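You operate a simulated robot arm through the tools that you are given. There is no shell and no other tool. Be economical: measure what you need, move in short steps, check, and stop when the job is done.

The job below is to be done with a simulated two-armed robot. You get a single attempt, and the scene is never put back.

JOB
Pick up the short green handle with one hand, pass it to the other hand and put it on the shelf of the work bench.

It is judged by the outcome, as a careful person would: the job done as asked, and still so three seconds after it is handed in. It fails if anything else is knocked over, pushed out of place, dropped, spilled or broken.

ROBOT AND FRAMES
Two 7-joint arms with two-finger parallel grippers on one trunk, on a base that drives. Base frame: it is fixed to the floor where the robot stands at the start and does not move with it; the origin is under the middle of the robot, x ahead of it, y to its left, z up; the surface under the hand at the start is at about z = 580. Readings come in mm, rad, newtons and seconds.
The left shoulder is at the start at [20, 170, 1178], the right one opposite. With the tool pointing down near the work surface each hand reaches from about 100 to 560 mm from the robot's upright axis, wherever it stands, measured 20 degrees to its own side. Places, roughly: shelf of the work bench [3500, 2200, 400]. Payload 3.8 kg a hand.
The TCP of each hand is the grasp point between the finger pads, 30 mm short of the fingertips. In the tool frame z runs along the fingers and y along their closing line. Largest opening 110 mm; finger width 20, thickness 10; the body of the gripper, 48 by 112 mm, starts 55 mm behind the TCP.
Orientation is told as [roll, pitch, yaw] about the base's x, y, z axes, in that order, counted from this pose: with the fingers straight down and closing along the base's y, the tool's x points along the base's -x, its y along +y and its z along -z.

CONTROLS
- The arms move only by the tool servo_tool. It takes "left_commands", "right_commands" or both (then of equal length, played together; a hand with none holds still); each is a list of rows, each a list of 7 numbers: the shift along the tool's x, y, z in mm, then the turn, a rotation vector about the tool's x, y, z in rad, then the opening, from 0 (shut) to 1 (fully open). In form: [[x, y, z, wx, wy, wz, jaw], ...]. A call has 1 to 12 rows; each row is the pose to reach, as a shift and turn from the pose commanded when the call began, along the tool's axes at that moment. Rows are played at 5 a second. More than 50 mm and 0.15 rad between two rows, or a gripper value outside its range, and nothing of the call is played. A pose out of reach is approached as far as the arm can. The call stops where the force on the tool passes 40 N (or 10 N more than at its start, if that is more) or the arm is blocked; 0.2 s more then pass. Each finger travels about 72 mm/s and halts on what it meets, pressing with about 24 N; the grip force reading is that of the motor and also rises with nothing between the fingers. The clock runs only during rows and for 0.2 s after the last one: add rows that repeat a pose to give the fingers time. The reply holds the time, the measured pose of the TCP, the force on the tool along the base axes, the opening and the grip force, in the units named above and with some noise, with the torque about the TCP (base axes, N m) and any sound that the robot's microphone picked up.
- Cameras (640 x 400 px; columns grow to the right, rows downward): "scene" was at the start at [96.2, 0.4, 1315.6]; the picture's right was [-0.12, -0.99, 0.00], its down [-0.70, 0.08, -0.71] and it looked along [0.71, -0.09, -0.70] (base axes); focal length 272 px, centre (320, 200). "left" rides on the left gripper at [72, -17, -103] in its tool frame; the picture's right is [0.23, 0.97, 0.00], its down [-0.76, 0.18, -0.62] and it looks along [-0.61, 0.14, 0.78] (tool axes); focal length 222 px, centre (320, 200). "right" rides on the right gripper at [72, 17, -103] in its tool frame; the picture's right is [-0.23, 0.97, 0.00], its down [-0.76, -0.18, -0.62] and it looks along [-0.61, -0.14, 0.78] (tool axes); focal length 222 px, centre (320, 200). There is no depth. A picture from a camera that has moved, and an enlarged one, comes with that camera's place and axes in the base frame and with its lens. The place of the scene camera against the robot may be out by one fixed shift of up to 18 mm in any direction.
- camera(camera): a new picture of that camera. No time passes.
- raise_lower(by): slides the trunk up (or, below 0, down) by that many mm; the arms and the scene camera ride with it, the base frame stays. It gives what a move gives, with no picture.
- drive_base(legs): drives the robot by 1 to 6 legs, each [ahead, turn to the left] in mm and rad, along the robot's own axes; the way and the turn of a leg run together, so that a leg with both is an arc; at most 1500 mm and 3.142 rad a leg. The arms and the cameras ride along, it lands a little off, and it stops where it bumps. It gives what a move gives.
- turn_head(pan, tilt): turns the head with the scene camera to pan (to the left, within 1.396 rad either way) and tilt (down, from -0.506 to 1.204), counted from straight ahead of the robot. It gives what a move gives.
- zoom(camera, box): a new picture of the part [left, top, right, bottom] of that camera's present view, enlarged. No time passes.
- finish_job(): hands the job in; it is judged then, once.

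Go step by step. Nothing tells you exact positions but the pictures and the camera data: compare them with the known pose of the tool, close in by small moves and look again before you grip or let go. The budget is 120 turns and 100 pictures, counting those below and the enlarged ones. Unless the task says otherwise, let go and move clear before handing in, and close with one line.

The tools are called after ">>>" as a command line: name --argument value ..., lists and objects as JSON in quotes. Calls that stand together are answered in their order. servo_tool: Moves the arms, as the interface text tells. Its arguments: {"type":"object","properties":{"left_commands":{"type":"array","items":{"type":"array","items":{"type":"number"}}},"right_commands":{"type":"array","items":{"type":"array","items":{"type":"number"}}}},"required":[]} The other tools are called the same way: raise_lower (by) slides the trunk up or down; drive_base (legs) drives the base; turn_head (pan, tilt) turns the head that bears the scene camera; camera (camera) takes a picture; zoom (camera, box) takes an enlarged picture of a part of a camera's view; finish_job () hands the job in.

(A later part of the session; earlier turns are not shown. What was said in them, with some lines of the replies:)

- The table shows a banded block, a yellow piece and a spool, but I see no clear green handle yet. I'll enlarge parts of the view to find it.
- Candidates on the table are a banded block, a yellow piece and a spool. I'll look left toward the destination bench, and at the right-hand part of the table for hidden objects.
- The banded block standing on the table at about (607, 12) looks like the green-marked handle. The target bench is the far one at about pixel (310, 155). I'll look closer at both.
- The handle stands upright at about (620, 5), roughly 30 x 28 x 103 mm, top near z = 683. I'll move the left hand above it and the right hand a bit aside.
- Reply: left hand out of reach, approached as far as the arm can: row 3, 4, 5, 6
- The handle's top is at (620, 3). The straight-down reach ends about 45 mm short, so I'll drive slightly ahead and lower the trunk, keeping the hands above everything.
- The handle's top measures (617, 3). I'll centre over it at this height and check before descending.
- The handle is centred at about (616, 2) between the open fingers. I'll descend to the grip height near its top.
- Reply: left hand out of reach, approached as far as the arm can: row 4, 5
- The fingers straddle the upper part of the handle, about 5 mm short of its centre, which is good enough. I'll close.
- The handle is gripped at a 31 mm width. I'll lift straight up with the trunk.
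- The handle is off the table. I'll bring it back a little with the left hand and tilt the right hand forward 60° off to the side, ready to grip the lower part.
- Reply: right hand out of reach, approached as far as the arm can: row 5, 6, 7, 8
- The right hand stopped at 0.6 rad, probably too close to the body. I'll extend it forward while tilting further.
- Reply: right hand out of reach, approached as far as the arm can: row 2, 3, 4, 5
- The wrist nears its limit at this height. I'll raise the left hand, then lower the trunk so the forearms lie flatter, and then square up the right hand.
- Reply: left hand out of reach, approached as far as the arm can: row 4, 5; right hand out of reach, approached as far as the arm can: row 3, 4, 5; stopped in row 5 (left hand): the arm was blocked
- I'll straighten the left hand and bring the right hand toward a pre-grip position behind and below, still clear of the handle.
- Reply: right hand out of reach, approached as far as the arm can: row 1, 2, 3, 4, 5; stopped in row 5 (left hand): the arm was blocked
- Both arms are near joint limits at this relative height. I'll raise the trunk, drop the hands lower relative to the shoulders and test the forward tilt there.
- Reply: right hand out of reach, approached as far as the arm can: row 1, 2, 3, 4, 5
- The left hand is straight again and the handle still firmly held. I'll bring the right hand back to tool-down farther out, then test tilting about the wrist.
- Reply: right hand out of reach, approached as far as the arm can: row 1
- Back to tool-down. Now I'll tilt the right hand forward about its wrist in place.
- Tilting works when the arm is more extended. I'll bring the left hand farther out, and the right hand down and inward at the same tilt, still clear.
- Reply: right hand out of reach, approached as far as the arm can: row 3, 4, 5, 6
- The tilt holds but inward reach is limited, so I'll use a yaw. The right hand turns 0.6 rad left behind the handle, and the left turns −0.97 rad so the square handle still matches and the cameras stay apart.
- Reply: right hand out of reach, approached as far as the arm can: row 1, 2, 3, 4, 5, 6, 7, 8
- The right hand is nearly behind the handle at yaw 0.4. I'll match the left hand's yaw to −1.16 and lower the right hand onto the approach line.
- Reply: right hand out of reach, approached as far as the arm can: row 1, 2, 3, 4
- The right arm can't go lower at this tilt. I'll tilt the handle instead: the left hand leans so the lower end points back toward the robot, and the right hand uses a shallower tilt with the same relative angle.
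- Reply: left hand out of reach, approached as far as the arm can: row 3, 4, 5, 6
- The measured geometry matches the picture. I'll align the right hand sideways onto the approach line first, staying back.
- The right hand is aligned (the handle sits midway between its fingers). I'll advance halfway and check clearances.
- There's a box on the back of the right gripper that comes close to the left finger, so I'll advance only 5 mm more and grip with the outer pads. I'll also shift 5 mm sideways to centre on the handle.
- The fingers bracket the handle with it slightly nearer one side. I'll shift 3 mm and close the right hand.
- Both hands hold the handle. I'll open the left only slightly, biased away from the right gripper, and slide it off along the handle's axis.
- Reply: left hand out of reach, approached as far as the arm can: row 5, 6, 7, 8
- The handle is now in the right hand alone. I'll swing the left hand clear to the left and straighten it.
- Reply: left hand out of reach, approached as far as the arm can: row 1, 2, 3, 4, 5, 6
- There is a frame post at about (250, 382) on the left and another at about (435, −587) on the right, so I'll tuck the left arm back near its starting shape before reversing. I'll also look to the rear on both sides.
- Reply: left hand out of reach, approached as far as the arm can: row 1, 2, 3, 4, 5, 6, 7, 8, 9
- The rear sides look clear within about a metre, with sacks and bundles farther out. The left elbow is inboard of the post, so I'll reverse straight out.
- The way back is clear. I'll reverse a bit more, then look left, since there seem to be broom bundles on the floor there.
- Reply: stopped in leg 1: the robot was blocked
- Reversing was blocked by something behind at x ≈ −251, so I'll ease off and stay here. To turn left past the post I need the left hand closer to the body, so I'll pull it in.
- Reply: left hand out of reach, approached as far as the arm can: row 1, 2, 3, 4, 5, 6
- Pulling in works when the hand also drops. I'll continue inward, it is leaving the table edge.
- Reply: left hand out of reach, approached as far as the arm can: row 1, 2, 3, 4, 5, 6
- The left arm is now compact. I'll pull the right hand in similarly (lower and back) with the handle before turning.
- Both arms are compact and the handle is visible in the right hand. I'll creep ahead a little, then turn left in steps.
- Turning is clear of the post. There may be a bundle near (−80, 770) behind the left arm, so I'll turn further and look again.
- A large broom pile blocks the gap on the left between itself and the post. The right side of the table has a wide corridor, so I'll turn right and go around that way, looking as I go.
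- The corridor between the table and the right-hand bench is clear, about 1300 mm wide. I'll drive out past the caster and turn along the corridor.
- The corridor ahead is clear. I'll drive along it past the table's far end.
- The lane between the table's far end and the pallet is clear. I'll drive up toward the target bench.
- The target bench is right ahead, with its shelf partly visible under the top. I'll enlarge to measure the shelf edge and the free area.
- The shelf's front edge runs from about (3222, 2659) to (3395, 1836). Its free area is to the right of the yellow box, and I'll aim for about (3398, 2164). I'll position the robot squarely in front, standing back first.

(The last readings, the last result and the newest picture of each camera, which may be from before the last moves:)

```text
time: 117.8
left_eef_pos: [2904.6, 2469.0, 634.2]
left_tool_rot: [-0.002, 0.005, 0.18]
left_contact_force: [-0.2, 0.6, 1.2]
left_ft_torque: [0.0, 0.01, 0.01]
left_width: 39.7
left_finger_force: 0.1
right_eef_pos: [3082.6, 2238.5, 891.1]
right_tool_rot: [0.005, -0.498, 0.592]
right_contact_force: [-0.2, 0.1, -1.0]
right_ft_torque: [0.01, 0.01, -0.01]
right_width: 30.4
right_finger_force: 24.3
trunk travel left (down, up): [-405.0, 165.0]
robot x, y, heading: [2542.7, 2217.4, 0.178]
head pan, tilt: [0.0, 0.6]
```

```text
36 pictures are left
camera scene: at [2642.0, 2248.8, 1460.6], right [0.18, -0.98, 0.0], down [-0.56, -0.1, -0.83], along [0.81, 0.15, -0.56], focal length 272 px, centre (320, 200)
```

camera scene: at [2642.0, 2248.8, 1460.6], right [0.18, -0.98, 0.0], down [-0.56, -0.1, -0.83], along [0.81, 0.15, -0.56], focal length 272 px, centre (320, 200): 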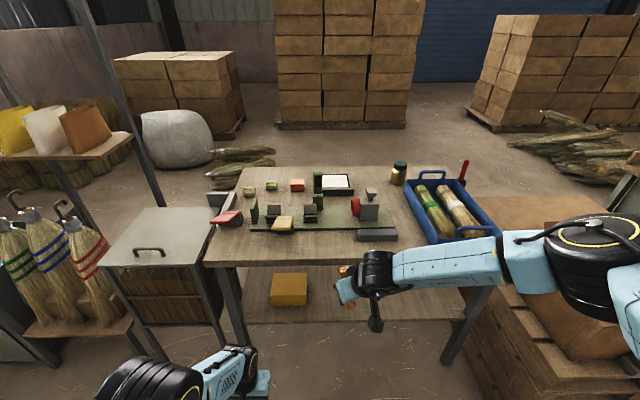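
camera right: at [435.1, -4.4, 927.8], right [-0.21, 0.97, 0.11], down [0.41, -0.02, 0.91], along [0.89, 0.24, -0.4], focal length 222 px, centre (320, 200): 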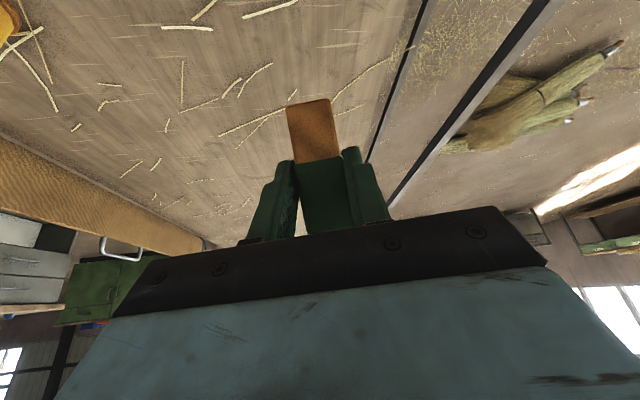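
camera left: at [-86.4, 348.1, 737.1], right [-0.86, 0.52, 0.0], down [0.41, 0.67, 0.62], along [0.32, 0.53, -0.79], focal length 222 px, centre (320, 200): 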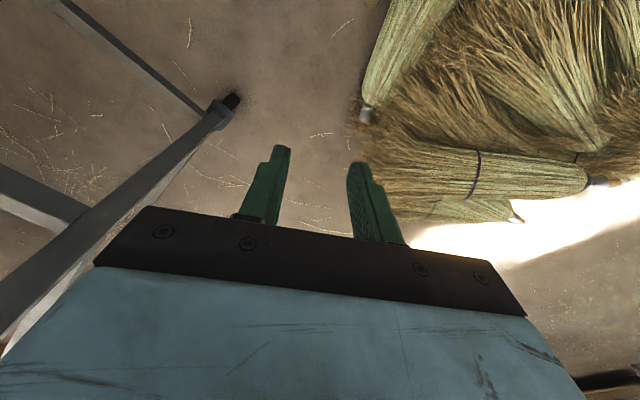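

Positioned in front of the bench. I'll swing the right hand to its own side, yawing it straight ahead, before increasing the tilt.

>>> servo_tool --right_commands '[[-3, -32, -8, 0.04, 0, 0.073, 0], [-6, -64, -15, 0.08, 0, 0.146, 0], [-8, -96, -23, 0.12, 0, 0.218, 0], [-11, -128, -30, 0.16, 0, 0.29, 0], [-14, -161, -38, 0.198, 0, 0.363, 0], [-14, -161, -38, 0.198, 0, 0.363, 0]]'

```text
time: 119.2
left_eef_pos: [2904.3, 2468.8, 633.9]
left_tool_rot: [-0.002, 0.005, 0.178]
left_contact_force: [-0.4, 0.0, 0.2]
left_ft_torque: [0.01, 0.03, 0.02]
left_width: 39.8
left_finger_force: 0.1
right_eef_pos: [3168.9, 2102.9, 927.9]
right_tool_rot: [0.003, -0.497, 0.177]
right_contact_force: [-0.2, 0.1, -1.2]
right_ft_torque: [0.01, 0.01, -0.01]
right_width: 30.3
right_finger_force: 23.5
trunk travel left (down, up): [-405.0, 165.0]
robot x, y, heading: [2544.0, 2217.0, 0.175]
head pan, tilt: [0.0, 0.6]
```

Now I'll tilt the right hand to make the handle vertical.

>>> servo_tool --right_commands '[[-29, 0, -3, 0, -0.15, 0, 0], [-58, 0, -10, 0, -0.3, 0, 0], [-87, 0, -20, 0, -0.45, 0, 0], [-87, 0, -20, 0, -0.45, 0, 0]]'

>>> camera --camera "scene"

>>> camera --camera "right"

```text
time: 120.2
left_eef_pos: [2905.4, 2468.2, 632.6]
left_tool_rot: [-0.002, 0.005, 0.181]
left_contact_force: [0.9, 0.5, -0.6]
left_ft_torque: [-0.01, 0.03, -0.05]
left_width: 39.9
left_finger_force: 0.1
right_eef_pos: [3234.6, 2112.9, 987.9]
right_tool_rot: [0.007, -0.947, 0.175]
right_contact_force: [-0.5, 0.0, 0.2]
right_ft_torque: [-0.01, 0.01, 0.02]
right_width: 30.4
right_finger_force: 24.2
trunk travel left (down, up): [-405.0, 165.0]
robot x, y, heading: [2541.1, 2218.8, 0.178]
head pan, tilt: [0.0, 0.6]
```

```text
35 pictures are left
camera scene: at [2642.2, 2248.3, 1460.6], right [0.18, -0.98, 0.0], down [-0.56, -0.1, -0.83], along [0.81, 0.15, -0.56], focal length 272 px, centre (320, 200)
```

scene: 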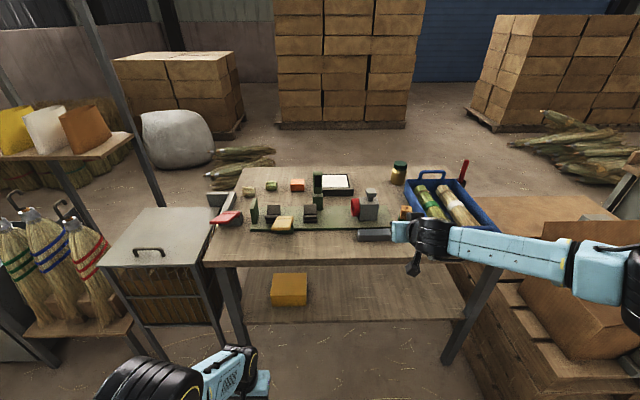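

```text
34 pictures are left
camera right: at [3106.7, 2108.2, 989.9], right [-0.04, 0.98, 0.19], down [-0.03, -0.19, 0.98], along [1.0, 0.04, 0.04], focal length 222 px, centre (320, 200)
```

right: 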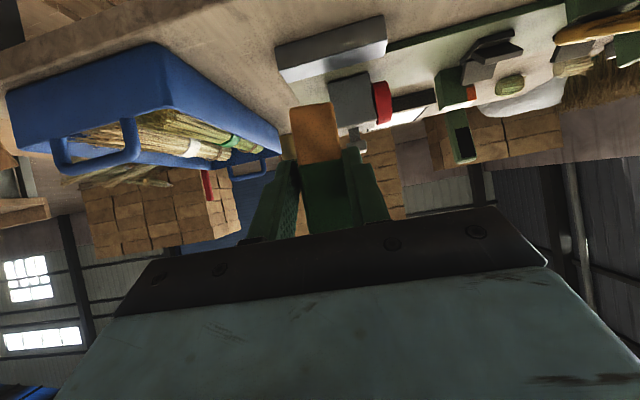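

The handle is now vertical in the right hand, which is over the space in front of the bench. I'll back off 80 mm and test lowering the hand relative to the shoulder before dropping the trunk.

>>> drive_base --legs '[[-80, 0]]'

>>> servo_tool --right_commands '[[28, 0, 20, 0, 0, 0, 0], [57, 0, 41, 0, 0, 0, 0], [85, 0, 61, 0, 0, 0, 0], [113.6, 0, 81.8, 0, 0, 0, 0], [113.6, 0, 81.8, 0, 0, 0, 0]]'

```text
time: 121.2
left_eef_pos: [2826.0, 2453.0, 634.0]
left_tool_rot: [-0.002, 0.004, 0.181]
left_contact_force: [0.6, -0.3, 0.7]
left_ft_torque: [-0.04, -0.03, 0.01]
left_width: 39.4
left_finger_force: 0.1
right_eef_pos: [3156.0, 2099.2, 987.7]
right_tool_rot: [0.005, -0.947, 0.176]
right_contact_force: [-0.3, -0.3, 0.0]
right_ft_torque: [0.02, 0.0, 0.0]
right_width: 30.4
right_finger_force: 23.9
trunk travel left (down, up): [-405.0, 165.0]
robot x, y, heading: [2462.3, 2205.4, 0.178]
head pan, tilt: [0.0, 0.6]
```

```text
time: 122.4
left_eef_pos: [2827.1, 2453.4, 633.6]
left_tool_rot: [-0.001, 0.006, 0.178]
left_contact_force: [-0.3, -0.4, 0.2]
left_ft_torque: [0.05, -0.01, -0.02]
left_width: 39.7
left_finger_force: 0.0
right_eef_pos: [3160.1, 2105.8, 888.2]
right_tool_rot: [0.003, -0.909, 0.161]
right_contact_force: [0.1, -0.2, -1.1]
right_ft_torque: [0.03, 0.03, 0.04]
right_width: 30.4
right_finger_force: 24.0
right hand out of reach, approached as far as the arm can: row 2, 3, 4, 5
trunk travel left (down, up): [-405.0, 165.0]
robot x, y, heading: [2464.0, 2203.7, 0.178]
head pan, tilt: [0.0, 0.6]
```

The limit is close: only about 40 mm more and a degree or two of tilt are needed. I'll extend a little forward while lowering, at a slightly shallower tilt.

>>> servo_tool --right_commands '[[6, 0, 17, 0, 0.01, 0, 0], [12, 0, 34, 0, 0.02, 0, 0], [17, 0, 51, 0, 0.03, 0, 0], [17, 0, 51, 0, 0.03, 0, 0]]'

```text
time: 123.4
left_eef_pos: [2827.8, 2453.3, 634.3]
left_tool_rot: [-0.002, 0.005, 0.18]
left_contact_force: [-0.4, -0.4, -0.5]
left_ft_torque: [-0.04, 0.0, 0.0]
left_width: 39.6
left_finger_force: 0.1
right_eef_pos: [3181.3, 2113.9, 852.5]
right_tool_rot: [0.005, -0.915, 0.179]
right_contact_force: [0.8, 0.0, -0.2]
right_ft_torque: [0.0, 0.01, -0.02]
right_width: 30.5
right_finger_force: 23.9
right hand out of reach, approached as far as the arm can: row 1, 3, 4
trunk travel left (down, up): [-405.0, 165.0]
robot x, y, heading: [2464.9, 2204.5, 0.179]
head pan, tilt: [0.0, 0.6]
```

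Very good: nearly level enough and low enough. One more small step down and forward for margin.

>>> servo_tool --right_commands '[[4, 0, 10, 0, 0, 0, 0], [7, 0, 20.5, 0, 0, 0, 0], [7, 0, 20.5, 0, 0, 0, 0]]'

>>> camera --camera "right"

>>> camera --camera "scene"

```text
time: 124.2
left_eef_pos: [2827.9, 2453.3, 632.5]
left_tool_rot: [-0.002, 0.006, 0.18]
left_contact_force: [-0.3, -0.2, -0.1]
left_ft_torque: [-0.03, 0.03, 0.0]
left_width: 39.7
left_finger_force: 0.0
right_eef_pos: [3180.5, 2114.4, 850.4]
right_tool_rot: [0.005, -0.915, 0.176]
right_contact_force: [0.0, 1.3, -0.9]
right_ft_torque: [0.0, 0.01, 0.0]
right_width: 30.5
right_finger_force: 24.4
right hand out of reach, approached as far as the arm can: row 1, 2, 3
trunk travel left (down, up): [-405.0, 165.0]
robot x, y, heading: [2464.7, 2204.6, 0.176]
head pan, tilt: [0.0, 0.6]
```

```text
33 pictures are left
camera right: at [3053.2, 2109.1, 856.9], right [-0.04, 0.98, 0.18], down [0.0, -0.18, 0.98], along [1.0, 0.04, 0.0], focal length 222 px, centre (320, 200)
```

right: 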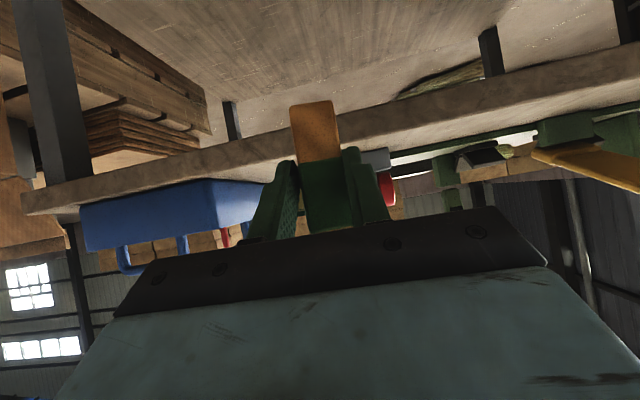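

```text
32 pictures are left
camera scene: at [2564.6, 2234.3, 1460.6], right [0.18, -0.98, 0.0], down [-0.56, -0.1, -0.83], along [0.81, 0.15, -0.56], focal length 272 px, centre (320, 200)
```

scene: 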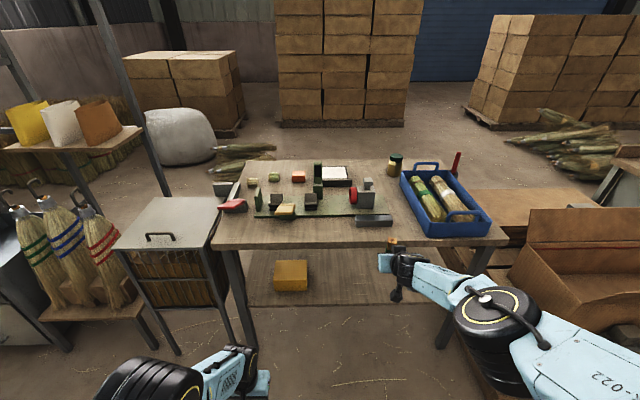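

The handle is upright in the grip with its bottom about 48 mm below the TCP. Lowering the trunk nearly fully puts it just above shelf height, so I'll do that here, still clear in front of the bench.

>>> raise_lower --by -375

>>> camera --camera "scene"

>>> camera --camera "right"

```text
time: 127.8
left_eef_pos: [2827.1, 2453.9, 259.2]
left_tool_rot: [-0.001, 0.005, 0.179]
left_contact_force: [1.3, 1.1, 0.6]
left_ft_torque: [-0.02, -0.03, 0.0]
left_width: 39.4
left_finger_force: 0.1
right_eef_pos: [3181.2, 2114.8, 476.0]
right_tool_rot: [0.005, -0.916, 0.176]
right_contact_force: [-0.3, 0.3, -1.0]
right_ft_torque: [-0.01, 0.01, -0.02]
right_width: 30.4
right_finger_force: 23.9
trunk travel left (down, up): [-30.0, 540.0]
robot x, y, heading: [2463.6, 2203.8, 0.176]
head pan, tilt: [0.0, 0.6]
```

```text
31 pictures are left
camera scene: at [2564.6, 2234.3, 1085.7], right [0.18, -0.98, 0.0], down [-0.56, -0.1, -0.83], along [0.81, 0.15, -0.56], focal length 272 px, centre (320, 200)
```

scene: 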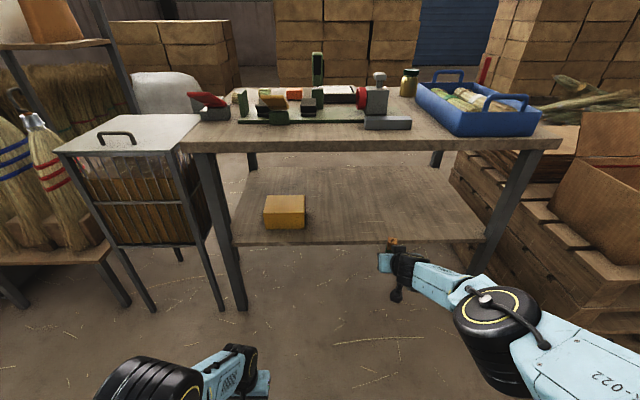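

```text
30 pictures are left
camera right: at [3053.3, 2108.9, 482.1], right [-0.04, 0.98, 0.18], down [0.0, -0.18, 0.98], along [1.0, 0.04, 0.0], focal length 222 px, centre (320, 200)
```

right: 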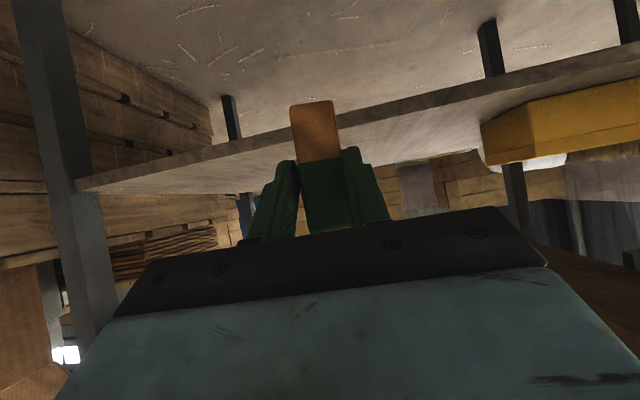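

The shelf measures z ≈ 400 and its edge is about 140 mm ahead of the handle, whose bottom is near z = 428. I'll drive in partway and check.

>>> drive_base --legs '[[150, 0]]'

>>> camera --camera "right"

>>> camera --camera "scene"

```text
time: 129.2
left_eef_pos: [2974.4, 2480.1, 259.0]
left_tool_rot: [-0.001, 0.005, 0.18]
left_contact_force: [0.0, 0.0, -0.8]
left_ft_torque: [0.01, 0.03, 0.01]
left_width: 39.7
left_finger_force: 0.2
right_eef_pos: [3327.8, 2142.3, 475.3]
right_tool_rot: [0.005, -0.912, 0.179]
right_contact_force: [0.6, -0.5, -0.6]
right_ft_torque: [0.0, 0.03, 0.01]
right_width: 30.3
right_finger_force: 24.1
trunk travel left (down, up): [-30.0, 540.0]
robot x, y, heading: [2608.2, 2230.0, 0.178]
head pan, tilt: [0.0, 0.6]
```

```text
29 pictures are left
camera right: at [3200.8, 2136.6, 481.9], right [-0.04, 0.98, 0.18], down [0.0, -0.18, 0.98], along [1.0, 0.04, 0.0], focal length 222 px, centre (320, 200)
```

right: 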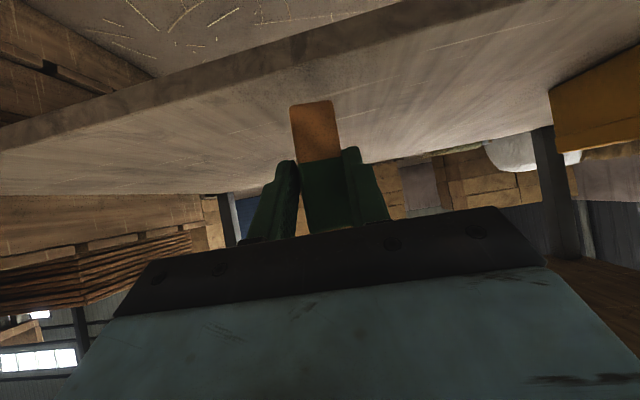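

```text
28 pictures are left
camera scene: at [2711.9, 2261.2, 1085.6], right [0.18, -0.98, 0.0], down [-0.56, -0.1, -0.83], along [0.81, 0.15, -0.56], focal length 272 px, centre (320, 200)
```

scene: 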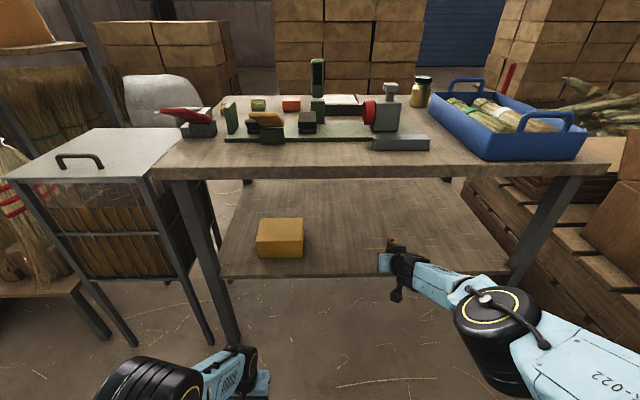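

The edge is confirmed at x ≈ 3331, so the handle is just past it and clear above. I'll go 70 mm further in.

>>> drive_base --legs '[[70, 0]]'

>>> camera --camera "right"

>>> zoom --camera "scene" --box '[280, 160, 540, 320]'

```text
time: 130.2
left_eef_pos: [3042.4, 2494.2, 258.6]
left_tool_rot: [-0.002, 0.006, 0.181]
left_contact_force: [0.3, -0.5, 0.9]
left_ft_torque: [0.02, 0.0, 0.01]
left_width: 39.4
left_finger_force: 0.2
right_eef_pos: [3396.4, 2156.0, 475.2]
right_tool_rot: [0.006, -0.915, 0.179]
right_contact_force: [-0.3, -0.4, 0.0]
right_ft_torque: [0.01, 0.03, 0.01]
right_width: 30.5
right_finger_force: 23.6
trunk travel left (down, up): [-30.0, 540.0]
robot x, y, heading: [2675.3, 2242.3, 0.179]
head pan, tilt: [0.0, 0.6]
```

```text
27 pictures are left
camera right: at [3269.9, 2149.3, 481.9], right [-0.04, 0.98, 0.18], down [0.0, -0.18, 0.98], along [1.0, 0.04, 0.0], focal length 222 px, centre (320, 200)
```

right: 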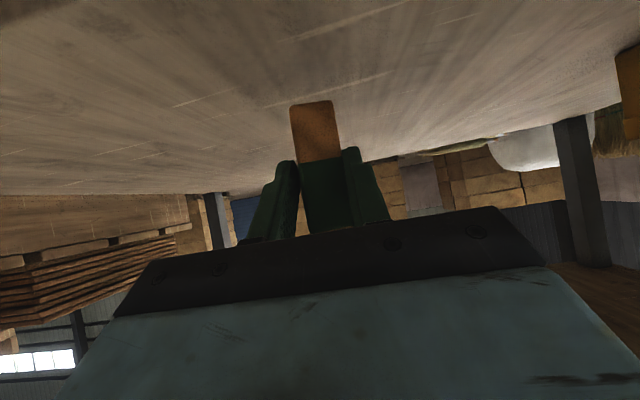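

```text
2.46 times, centred on (410, 240) of scene
camera zoom: at [2781.0, 2273.8, 1085.6], right [0.18, -0.98, 0.0], down [-0.56, -0.1, -0.83], along [0.81, 0.15, -0.56], focal length 670 px, centre (98, 102)
```

zoom: 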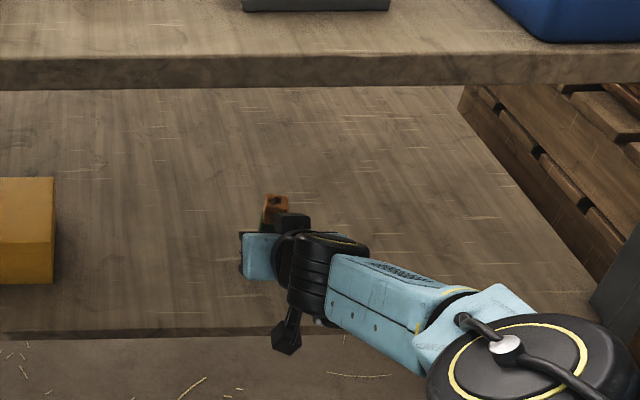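

The handle is about 75 mm inside the edge over clear shelf. I'll lower the trunk gently.

>>> raise_lower --by -20

>>> zoom --camera "right" --box '[240, 60, 420, 240]'

```text
time: 130.9
left_eef_pos: [3043.1, 2493.6, 238.2]
left_tool_rot: [-0.002, 0.005, 0.181]
left_contact_force: [-0.1, 0.1, 0.4]
left_ft_torque: [-0.05, 0.0, 0.03]
left_width: 39.7
left_finger_force: 0.1
right_eef_pos: [3397.6, 2155.4, 455.2]
right_tool_rot: [0.005, -0.914, 0.177]
right_contact_force: [0.3, -0.1, -0.2]
right_ft_torque: [0.0, 0.01, 0.0]
right_width: 30.4
right_finger_force: 24.3
trunk travel left (down, up): [-10.0, 560.0]
robot x, y, heading: [2677.9, 2243.6, 0.183]
head pan, tilt: [0.0, 0.6]
```

```text
2.22 times, centred on (330, 150) of right
camera zoom: at [3269.8, 2149.4, 461.9], right [-0.04, 0.98, 0.18], down [0.0, -0.18, 0.98], along [1.0, 0.04, 0.0], focal length 494 px, centre (298, 311)
```

zoom: 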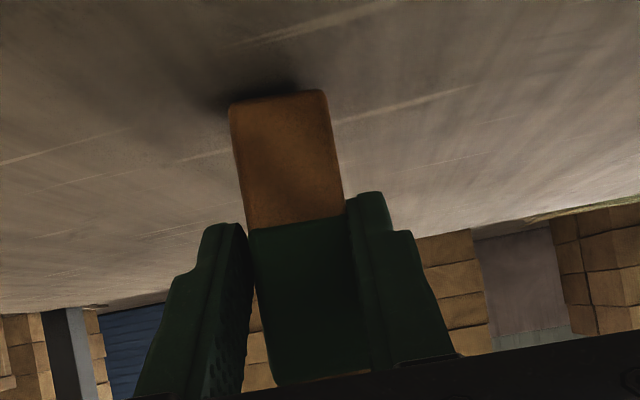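

The shadow shows only a few millimetres remain. I'll lower in small steps watching the force.

>>> raise_lower --by -5

>>> zoom --camera "right" --box '[240, 60, 420, 240]'

```text
time: 131.4
left_eef_pos: [3042.2, 2494.2, 234.2]
left_tool_rot: [-0.004, 0.004, 0.181]
left_contact_force: [-0.4, 0.5, -0.4]
left_ft_torque: [-0.02, 0.02, 0.01]
left_width: 39.5
left_finger_force: 0.1
right_eef_pos: [3400.0, 2155.5, 452.2]
right_tool_rot: [0.005, -0.919, 0.178]
right_contact_force: [-1.7, -0.3, 10.6]
right_ft_torque: [0.03, -0.28, 0.01]
right_width: 30.2
right_finger_force: 24.2
trunk travel left (down, up): [-5.0, 565.0]
robot x, y, heading: [2679.0, 2242.0, 0.181]
head pan, tilt: [0.0, 0.6]
```

```text
2.22 times, centred on (330, 150) of right
camera zoom: at [3270.8, 2149.4, 459.2], right [-0.04, 0.98, 0.18], down [0.0, -0.18, 0.98], along [1.0, 0.04, 0.01], focal length 494 px, centre (298, 311)
```

zoom: 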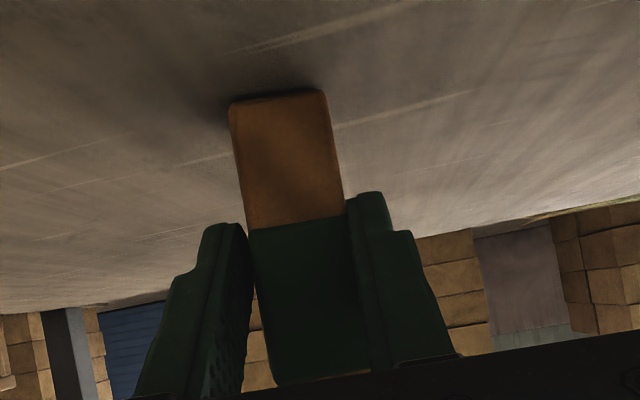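

Contact at about 10 N. I'll open the fingers gradually, holding the hand still.

>>> servo_tool --right_commands '[[0, 0, 0, 0, 0, 0, 0.29], [0, 0, 0, 0, 0, 0, 0.31], [0, 0, 0, 0, 0, 0, 0.34], [0, 0, 0, 0, 0, 0, 0.4], [0, 0, 0, 0, 0, 0, 0.5], [0, 0, 0, 0, 0, 0, 0.6], [0, 0, 0, 0, 0, 0, 0.6]]'

>>> camera --camera "right"

```text
time: 133.0
left_eef_pos: [3042.6, 2494.0, 233.9]
left_tool_rot: [-0.002, 0.005, 0.181]
left_contact_force: [-0.3, 0.0, -0.2]
left_ft_torque: [0.02, 0.0, 0.02]
left_width: 39.6
left_finger_force: 0.1
right_eef_pos: [3396.5, 2155.4, 450.8]
right_tool_rot: [0.005, -0.915, 0.178]
right_contact_force: [-0.4, -0.3, 0.1]
right_ft_torque: [0.01, -0.02, 0.02]
right_width: 66.1
right_finger_force: 0.0
trunk travel left (down, up): [-5.0, 565.0]
robot x, y, heading: [2681.2, 2245.2, 0.177]
head pan, tilt: [0.0, 0.6]
```

```text
23 pictures are left
camera right: at [3269.9, 2149.3, 457.0], right [-0.04, 0.98, 0.18], down [0.0, -0.18, 0.98], along [1.0, 0.04, 0.0], focal length 222 px, centre (320, 200)
```

right: 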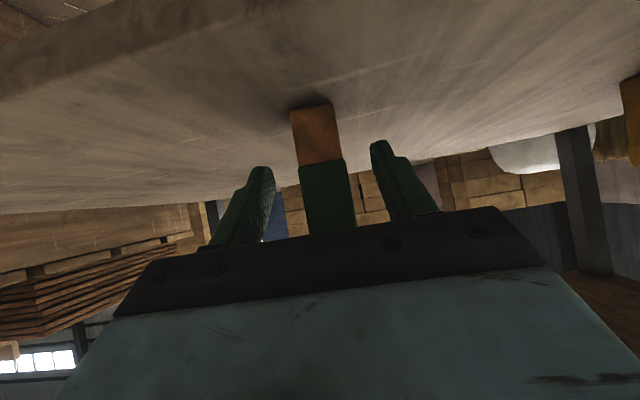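

The handle stands freely on the shelf. I'll open wider and drive straight back.

>>> servo_tool --right_commands '[[0, 0, 0, 0, 0, 0, 0.75], [0, 0, 0, 0, 0, 0, 0.9], [0, 0, 0, 0, 0, 0, 0.9]]'

>>> drive_base --legs '[[-250, 0]]'

>>> camera --camera "scene"

>>> camera --camera "right"

```text
time: 133.8
left_eef_pos: [3043.2, 2494.3, 233.5]
left_tool_rot: [-0.002, 0.006, 0.181]
left_contact_force: [-0.6, 0.0, -0.1]
left_ft_torque: [-0.03, 0.02, -0.01]
left_width: 39.5
left_finger_force: 0.1
right_eef_pos: [3396.6, 2154.4, 450.4]
right_tool_rot: [0.005, -0.914, 0.178]
right_contact_force: [1.0, 0.1, 0.4]
right_ft_torque: [0.0, -0.02, 0.02]
right_width: 99.0
right_finger_force: 0.0
trunk travel left (down, up): [-5.0, 565.0]
robot x, y, heading: [2677.9, 2247.5, 0.18]
head pan, tilt: [0.0, 0.6]
```

```text
time: 135.7
left_eef_pos: [2795.2, 2449.2, 232.9]
left_tool_rot: [-0.001, 0.005, 0.181]
left_contact_force: [-0.1, 0.2, 0.1]
left_ft_torque: [0.02, -0.01, -0.02]
left_width: 39.9
left_finger_force: 0.2
right_eef_pos: [3150.2, 2110.9, 451.0]
right_tool_rot: [0.005, -0.915, 0.181]
right_contact_force: [-0.1, 0.2, 0.0]
right_ft_torque: [0.04, -0.01, 0.0]
right_width: 98.9
right_finger_force: 0.1
trunk travel left (down, up): [-5.0, 565.0]
robot x, y, heading: [2429.9, 2197.8, 0.18]
head pan, tilt: [0.0, 0.6]
```

```text
22 pictures are left
camera scene: at [2533.8, 2228.7, 1060.6], right [0.18, -0.98, 0.0], down [-0.56, -0.1, -0.83], along [0.81, 0.15, -0.56], focal length 272 px, centre (320, 200)
```

scene: 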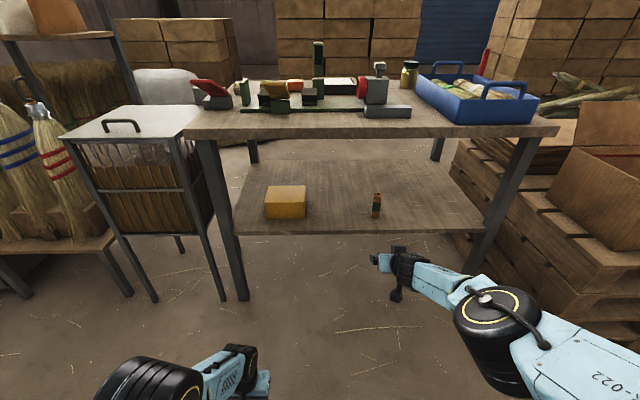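

```text
21 pictures are left
camera right: at [3022.8, 2104.8, 456.9], right [-0.04, 0.98, 0.18], down [0.0, -0.18, 0.98], along [1.0, 0.04, 0.0], focal length 222 px, centre (320, 200)
```

right: 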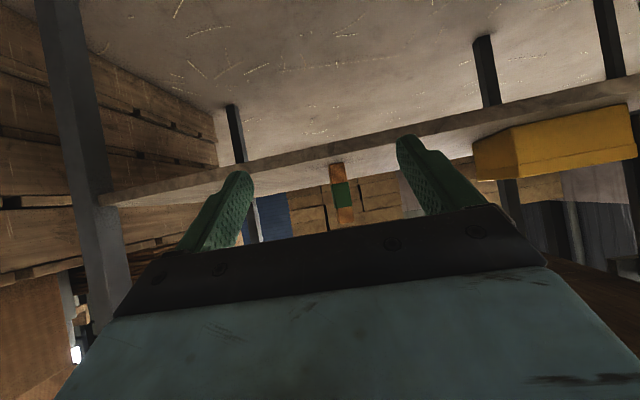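

The handle stands upright on the bench shelf and the hands are well clear, with nothing around it disturbed. I'll hand in the job.

>>> finish_job

```text
The job is handed in.
```

I picked up the green-banded handle with the left hand, passed it to the right hand in mid-air, and stood it upright on the shelf of the work bench. While backing away from the table I bumped something behind the robot at about x = −251. I stopped there and never saw what it was, so I can't say whether it moved.
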